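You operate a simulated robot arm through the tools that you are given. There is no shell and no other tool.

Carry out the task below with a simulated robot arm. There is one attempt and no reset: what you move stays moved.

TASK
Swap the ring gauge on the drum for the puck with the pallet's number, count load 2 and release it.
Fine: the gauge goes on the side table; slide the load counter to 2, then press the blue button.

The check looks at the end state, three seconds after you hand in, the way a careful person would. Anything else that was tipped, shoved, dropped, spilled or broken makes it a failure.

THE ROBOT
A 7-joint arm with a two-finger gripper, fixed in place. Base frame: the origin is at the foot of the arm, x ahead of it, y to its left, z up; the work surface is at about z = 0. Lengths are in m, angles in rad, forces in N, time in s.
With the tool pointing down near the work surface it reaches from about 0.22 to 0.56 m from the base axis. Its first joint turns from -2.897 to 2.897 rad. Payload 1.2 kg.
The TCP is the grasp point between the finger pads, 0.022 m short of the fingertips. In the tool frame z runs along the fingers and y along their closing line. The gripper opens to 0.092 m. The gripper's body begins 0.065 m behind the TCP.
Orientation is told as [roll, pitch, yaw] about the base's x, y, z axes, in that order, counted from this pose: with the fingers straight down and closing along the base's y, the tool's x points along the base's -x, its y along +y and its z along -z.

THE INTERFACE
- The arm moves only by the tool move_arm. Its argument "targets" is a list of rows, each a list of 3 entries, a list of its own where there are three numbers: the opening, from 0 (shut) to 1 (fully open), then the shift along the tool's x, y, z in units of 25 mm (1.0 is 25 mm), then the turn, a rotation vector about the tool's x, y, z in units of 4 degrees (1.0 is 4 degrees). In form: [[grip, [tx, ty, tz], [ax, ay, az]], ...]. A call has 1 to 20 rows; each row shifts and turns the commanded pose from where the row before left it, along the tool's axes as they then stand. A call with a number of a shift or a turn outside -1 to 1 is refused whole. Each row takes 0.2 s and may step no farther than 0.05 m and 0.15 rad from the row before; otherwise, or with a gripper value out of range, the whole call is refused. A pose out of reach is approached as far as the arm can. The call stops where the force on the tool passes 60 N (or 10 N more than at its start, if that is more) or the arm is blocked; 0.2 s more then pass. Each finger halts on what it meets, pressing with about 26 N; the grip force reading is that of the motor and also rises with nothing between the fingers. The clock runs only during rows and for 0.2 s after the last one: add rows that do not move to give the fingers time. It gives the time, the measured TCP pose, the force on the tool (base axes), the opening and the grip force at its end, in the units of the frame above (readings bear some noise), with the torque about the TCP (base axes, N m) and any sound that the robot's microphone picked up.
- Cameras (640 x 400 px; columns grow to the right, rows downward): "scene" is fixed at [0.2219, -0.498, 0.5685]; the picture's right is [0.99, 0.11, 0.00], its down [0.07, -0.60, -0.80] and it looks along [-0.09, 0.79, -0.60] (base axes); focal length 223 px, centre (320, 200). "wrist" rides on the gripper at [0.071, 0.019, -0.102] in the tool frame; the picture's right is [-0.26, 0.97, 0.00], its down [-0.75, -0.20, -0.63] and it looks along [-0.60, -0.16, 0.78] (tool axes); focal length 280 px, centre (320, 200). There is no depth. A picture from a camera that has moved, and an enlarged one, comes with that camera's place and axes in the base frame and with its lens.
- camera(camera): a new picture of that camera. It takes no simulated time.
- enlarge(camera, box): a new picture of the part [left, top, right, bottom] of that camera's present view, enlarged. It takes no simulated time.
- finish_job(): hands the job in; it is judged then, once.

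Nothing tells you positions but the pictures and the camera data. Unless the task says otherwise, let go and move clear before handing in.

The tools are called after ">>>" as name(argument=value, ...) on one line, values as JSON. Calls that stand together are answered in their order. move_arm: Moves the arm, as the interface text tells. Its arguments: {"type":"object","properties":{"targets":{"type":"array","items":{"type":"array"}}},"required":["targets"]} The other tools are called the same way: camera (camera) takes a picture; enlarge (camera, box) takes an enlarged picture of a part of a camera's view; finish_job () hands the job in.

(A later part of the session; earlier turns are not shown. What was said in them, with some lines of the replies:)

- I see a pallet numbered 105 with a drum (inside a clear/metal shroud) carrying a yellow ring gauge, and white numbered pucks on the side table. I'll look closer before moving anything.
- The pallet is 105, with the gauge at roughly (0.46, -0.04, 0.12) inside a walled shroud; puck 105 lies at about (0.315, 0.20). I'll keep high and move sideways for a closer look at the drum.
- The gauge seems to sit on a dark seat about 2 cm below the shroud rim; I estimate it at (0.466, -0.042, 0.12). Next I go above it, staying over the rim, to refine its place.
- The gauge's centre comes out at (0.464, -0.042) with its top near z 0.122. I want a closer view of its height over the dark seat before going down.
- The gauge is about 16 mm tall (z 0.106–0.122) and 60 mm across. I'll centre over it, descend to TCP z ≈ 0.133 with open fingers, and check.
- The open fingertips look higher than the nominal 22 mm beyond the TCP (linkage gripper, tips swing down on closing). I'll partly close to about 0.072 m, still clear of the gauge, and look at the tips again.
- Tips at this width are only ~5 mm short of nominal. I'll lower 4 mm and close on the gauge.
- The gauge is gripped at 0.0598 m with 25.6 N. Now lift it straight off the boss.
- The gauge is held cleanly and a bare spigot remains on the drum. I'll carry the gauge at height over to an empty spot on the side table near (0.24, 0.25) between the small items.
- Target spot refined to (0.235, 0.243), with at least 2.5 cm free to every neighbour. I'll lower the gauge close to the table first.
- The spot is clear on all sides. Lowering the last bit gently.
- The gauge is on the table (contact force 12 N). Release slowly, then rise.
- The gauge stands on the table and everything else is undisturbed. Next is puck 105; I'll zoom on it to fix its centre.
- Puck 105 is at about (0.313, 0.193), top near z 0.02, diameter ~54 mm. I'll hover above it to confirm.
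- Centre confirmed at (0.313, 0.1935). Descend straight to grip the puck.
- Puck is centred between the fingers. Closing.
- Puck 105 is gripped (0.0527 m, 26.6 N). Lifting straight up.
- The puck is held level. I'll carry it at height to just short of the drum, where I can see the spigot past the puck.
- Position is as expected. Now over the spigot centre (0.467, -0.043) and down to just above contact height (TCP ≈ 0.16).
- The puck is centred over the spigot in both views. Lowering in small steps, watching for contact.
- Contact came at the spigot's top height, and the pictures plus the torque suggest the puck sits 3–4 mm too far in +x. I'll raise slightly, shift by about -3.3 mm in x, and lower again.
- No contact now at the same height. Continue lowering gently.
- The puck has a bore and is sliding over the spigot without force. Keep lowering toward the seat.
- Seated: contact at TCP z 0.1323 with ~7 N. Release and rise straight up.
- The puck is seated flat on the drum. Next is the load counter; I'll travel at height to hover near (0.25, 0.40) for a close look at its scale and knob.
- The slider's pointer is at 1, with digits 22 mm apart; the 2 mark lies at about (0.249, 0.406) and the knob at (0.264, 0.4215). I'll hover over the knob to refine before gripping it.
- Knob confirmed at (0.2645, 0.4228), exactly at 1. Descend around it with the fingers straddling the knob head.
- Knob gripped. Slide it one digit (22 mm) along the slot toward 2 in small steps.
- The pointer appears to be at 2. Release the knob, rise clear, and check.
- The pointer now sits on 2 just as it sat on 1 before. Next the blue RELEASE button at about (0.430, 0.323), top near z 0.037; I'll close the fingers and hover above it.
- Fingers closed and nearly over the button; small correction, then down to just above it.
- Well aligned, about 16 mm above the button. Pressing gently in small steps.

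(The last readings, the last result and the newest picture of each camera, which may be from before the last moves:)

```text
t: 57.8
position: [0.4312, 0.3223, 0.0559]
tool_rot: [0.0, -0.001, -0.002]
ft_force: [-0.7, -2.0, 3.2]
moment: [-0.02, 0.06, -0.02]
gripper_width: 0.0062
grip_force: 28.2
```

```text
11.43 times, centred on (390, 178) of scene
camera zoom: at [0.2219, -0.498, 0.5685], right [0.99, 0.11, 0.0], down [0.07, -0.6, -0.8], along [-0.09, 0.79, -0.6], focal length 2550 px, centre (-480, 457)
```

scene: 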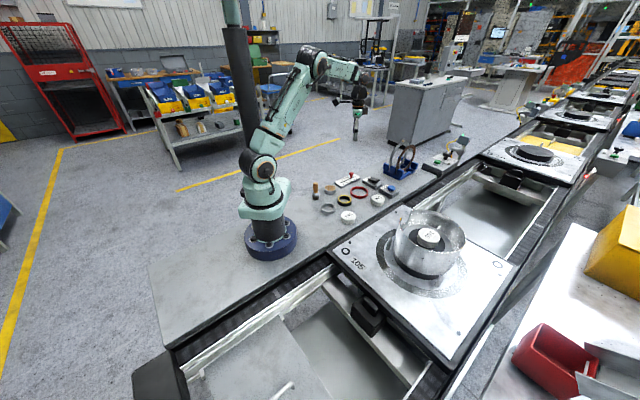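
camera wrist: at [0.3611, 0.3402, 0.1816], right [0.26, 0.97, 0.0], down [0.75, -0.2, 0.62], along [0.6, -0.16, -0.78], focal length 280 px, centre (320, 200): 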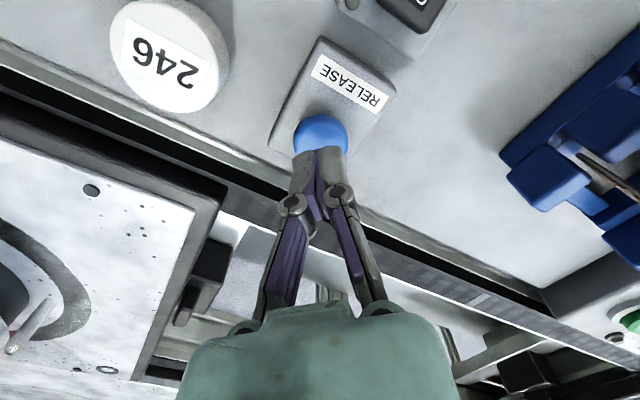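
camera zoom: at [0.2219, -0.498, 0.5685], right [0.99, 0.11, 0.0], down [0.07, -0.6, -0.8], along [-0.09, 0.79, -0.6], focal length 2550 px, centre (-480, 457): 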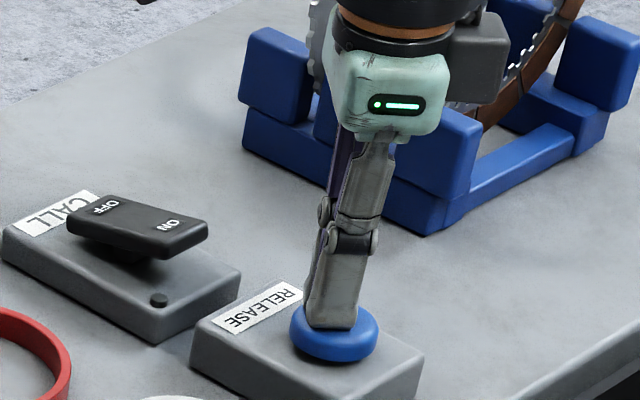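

The fingertips are on the button and it is starting to go down. A little further.

>>> move_arm(targets=[[0, [0, 0, 0.08], [0, 0, 0]], [0, [0, 0, 0.08], [0, 0, 0]], [0, [0, 0, 0], [0, 0, 0]]])

>>> enlarge(camera="scene", box=[366, 160, 414, 195])

```text
t: 58.6
position: [0.4328, 0.3232, 0.0533]
tool_rot: [0.003, -0.002, 0.002]
ft_force: [-3.7, -0.5, 12.1]
moment: [-0.04, 0.06, -0.04]
gripper_width: 0.0059
grip_force: 28.4
heard: click
```

```text
11.43 times, centred on (390, 178) of scene
camera zoom: at [0.2219, -0.498, 0.5685], right [0.99, 0.11, 0.0], down [0.07, -0.6, -0.8], along [-0.09, 0.79, -0.6], focal length 2550 px, centre (-480, 457)
```

zoom: 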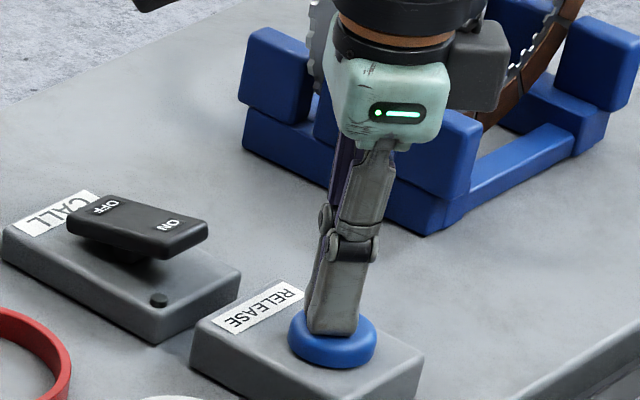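

A click was heard, so the button is pressed. Now lift off and look at everything.

>>> move_arm(targets=[[0, [0, 0, -0.3], [0, 0, 0]], [0, [0, 0, -0.6], [0, 0, 0]], [0, [0, 0, -0.8], [0, 0, 0]], [0, [0, 0, -0.9], [0, 0, 0]], [0, [0, 0, -0.9], [0, 0, 0]], [0, [0, 0, -0.9], [0, 0, 0]], [0, [0, 0, -0.9], [0, 0, 0]]])

>>> camera(camera="scene")

>>> camera(camera="wrist")

>>> enlarge(camera="scene", box=[300, 150, 420, 225])

```text
t: 60.2
position: [0.4328, 0.3229, 0.1855]
tool_rot: [0.001, 0.0, -0.001]
ft_force: [-0.3, 0.0, -0.1]
moment: [-0.02, 0.01, 0.05]
gripper_width: 0.0
grip_force: 28.2
```

```text
taken
```

scene: 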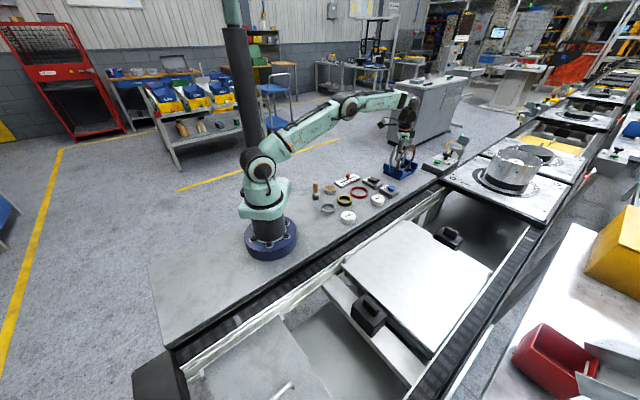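

```text
taken
camera wrist: at [0.3617, 0.3408, 0.2867], right [0.26, 0.97, 0.0], down [0.75, -0.2, 0.63], along [0.6, -0.16, -0.78], focal length 280 px, centre (320, 200)
```

wrist: 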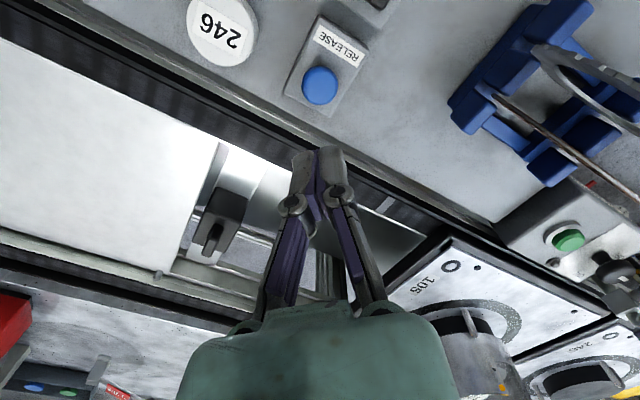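

```text
5.33 times, centred on (360, 188) of scene
camera zoom: at [0.2219, -0.498, 0.5685], right [0.99, 0.11, 0.0], down [0.07, -0.6, -0.8], along [-0.09, 0.79, -0.6], focal length 1190 px, centre (107, 267)
```

zoom: 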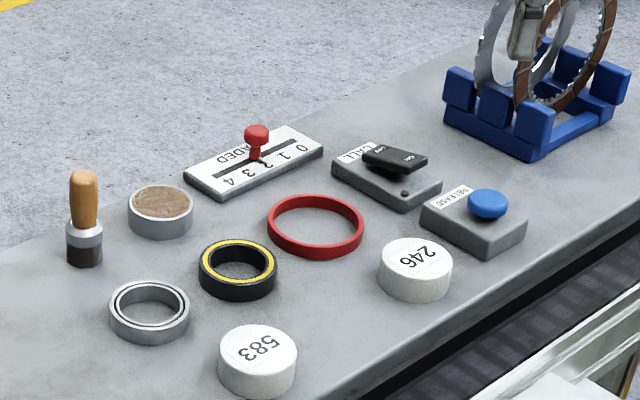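

The pallet was released and travelled down the line. I'll check the puck on it and back the arm off to a clear place.

>>> move_arm(targets=[[0.2, [0.5, -0.4, -0.8], [0, 0, 0]], [0.4, [0.5, -0.5, -0.8], [0, 0, 0]], [0.5, [0.5, -0.5, -0.8], [0, 0, 0]], [0.5, [0.4, -0.5, -0.8], [0, 0, 0]], [0.5, [0, 0, 0], [0, 0, 0]], [0.5, [0, 0, 0], [0, 0, 0]]])

>>> enlarge(camera="scene", box=[430, 120, 600, 230])

>>> enlarge(camera="scene", box=[490, 140, 554, 200])

>>> camera(camera="wrist")

>>> camera(camera="scene")

```text
t: 61.6
position: [0.3867, 0.2733, 0.2648]
tool_rot: [-0.001, 0.0, -0.001]
ft_force: [0.4, -0.1, 0.4]
moment: [-0.01, 0.01, 0.02]
gripper_width: 0.0459
grip_force: 0.1
```

```text
3.64 times, centred on (515, 175) of scene
camera zoom: at [0.2219, -0.498, 0.5685], right [0.99, 0.11, 0.0], down [0.07, -0.6, -0.8], along [-0.09, 0.79, -0.6], focal length 812 px, centre (-389, 291)
```

zoom: 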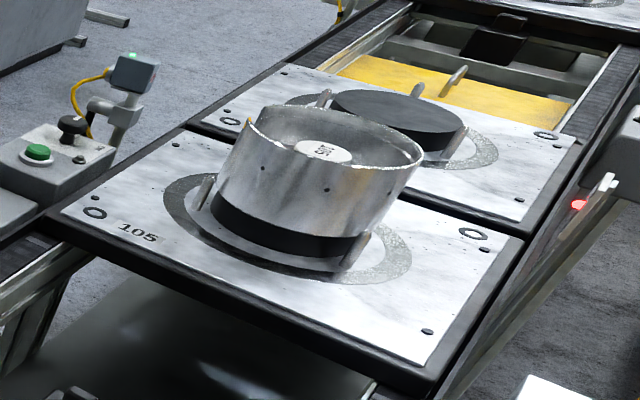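

```text
6.67 times, centred on (522, 170) of scene
camera zoom: at [0.2219, -0.498, 0.5685], right [0.99, 0.11, 0.0], down [0.07, -0.6, -0.8], along [-0.09, 0.79, -0.6], focal length 1488 px, centre (-1027, 400)
```

zoom: 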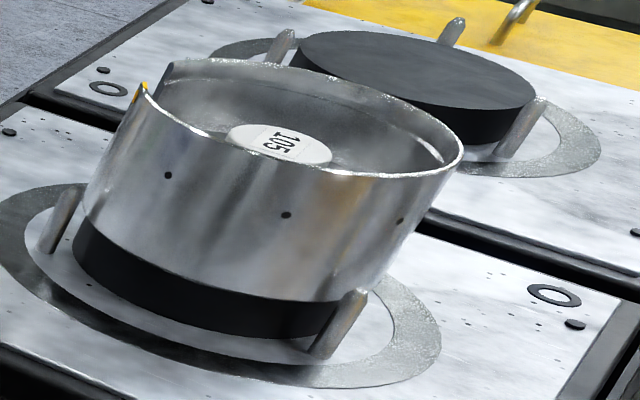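

```text
taken
camera wrist: at [0.3154, 0.2923, 0.3668], right [0.26, 0.97, 0.0], down [0.75, -0.2, 0.62], along [0.6, -0.16, -0.78], focal length 280 px, centre (320, 200)
```

wrist: 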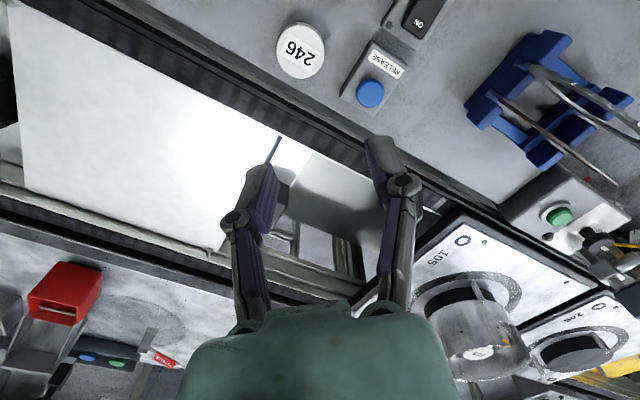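

```text
taken
```

scene: 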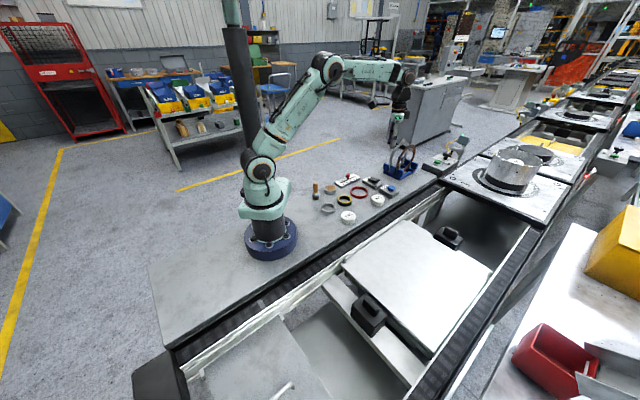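

Pallet 105 has left the station with puck 105 seated on its drum, and the gauge stands on the side table. The counter reads 2, the button has sprung back, nothing else has moved, and the arm is clear. Handing in.

>>> finish_job()

```text
The job is handed in.
```

The swap is done and the job is handed in; I don't have the check's verdict yet.

- **Gauge:** the ring gauge is off the drum and standing on the side table, in a free spot among the small items.
- **Puck:** puck 105, matching the pallet's number, is seated over the drum's spigot. On the first try it landed about 3 mm off and touched the top of the spigot. I lifted it slightly, shifted it, and it then slid down onto its seat.
- **Counter:** the load counter went from 1 to 2. In the last pictures its pointer sits on the 2.
- **Release:** I pressed the blue button until it clicked. Pallet 105 then moved down the line with the puck still in place.

In the final pictures nothing else had been moved or tipped, and the arm was clear of everything.
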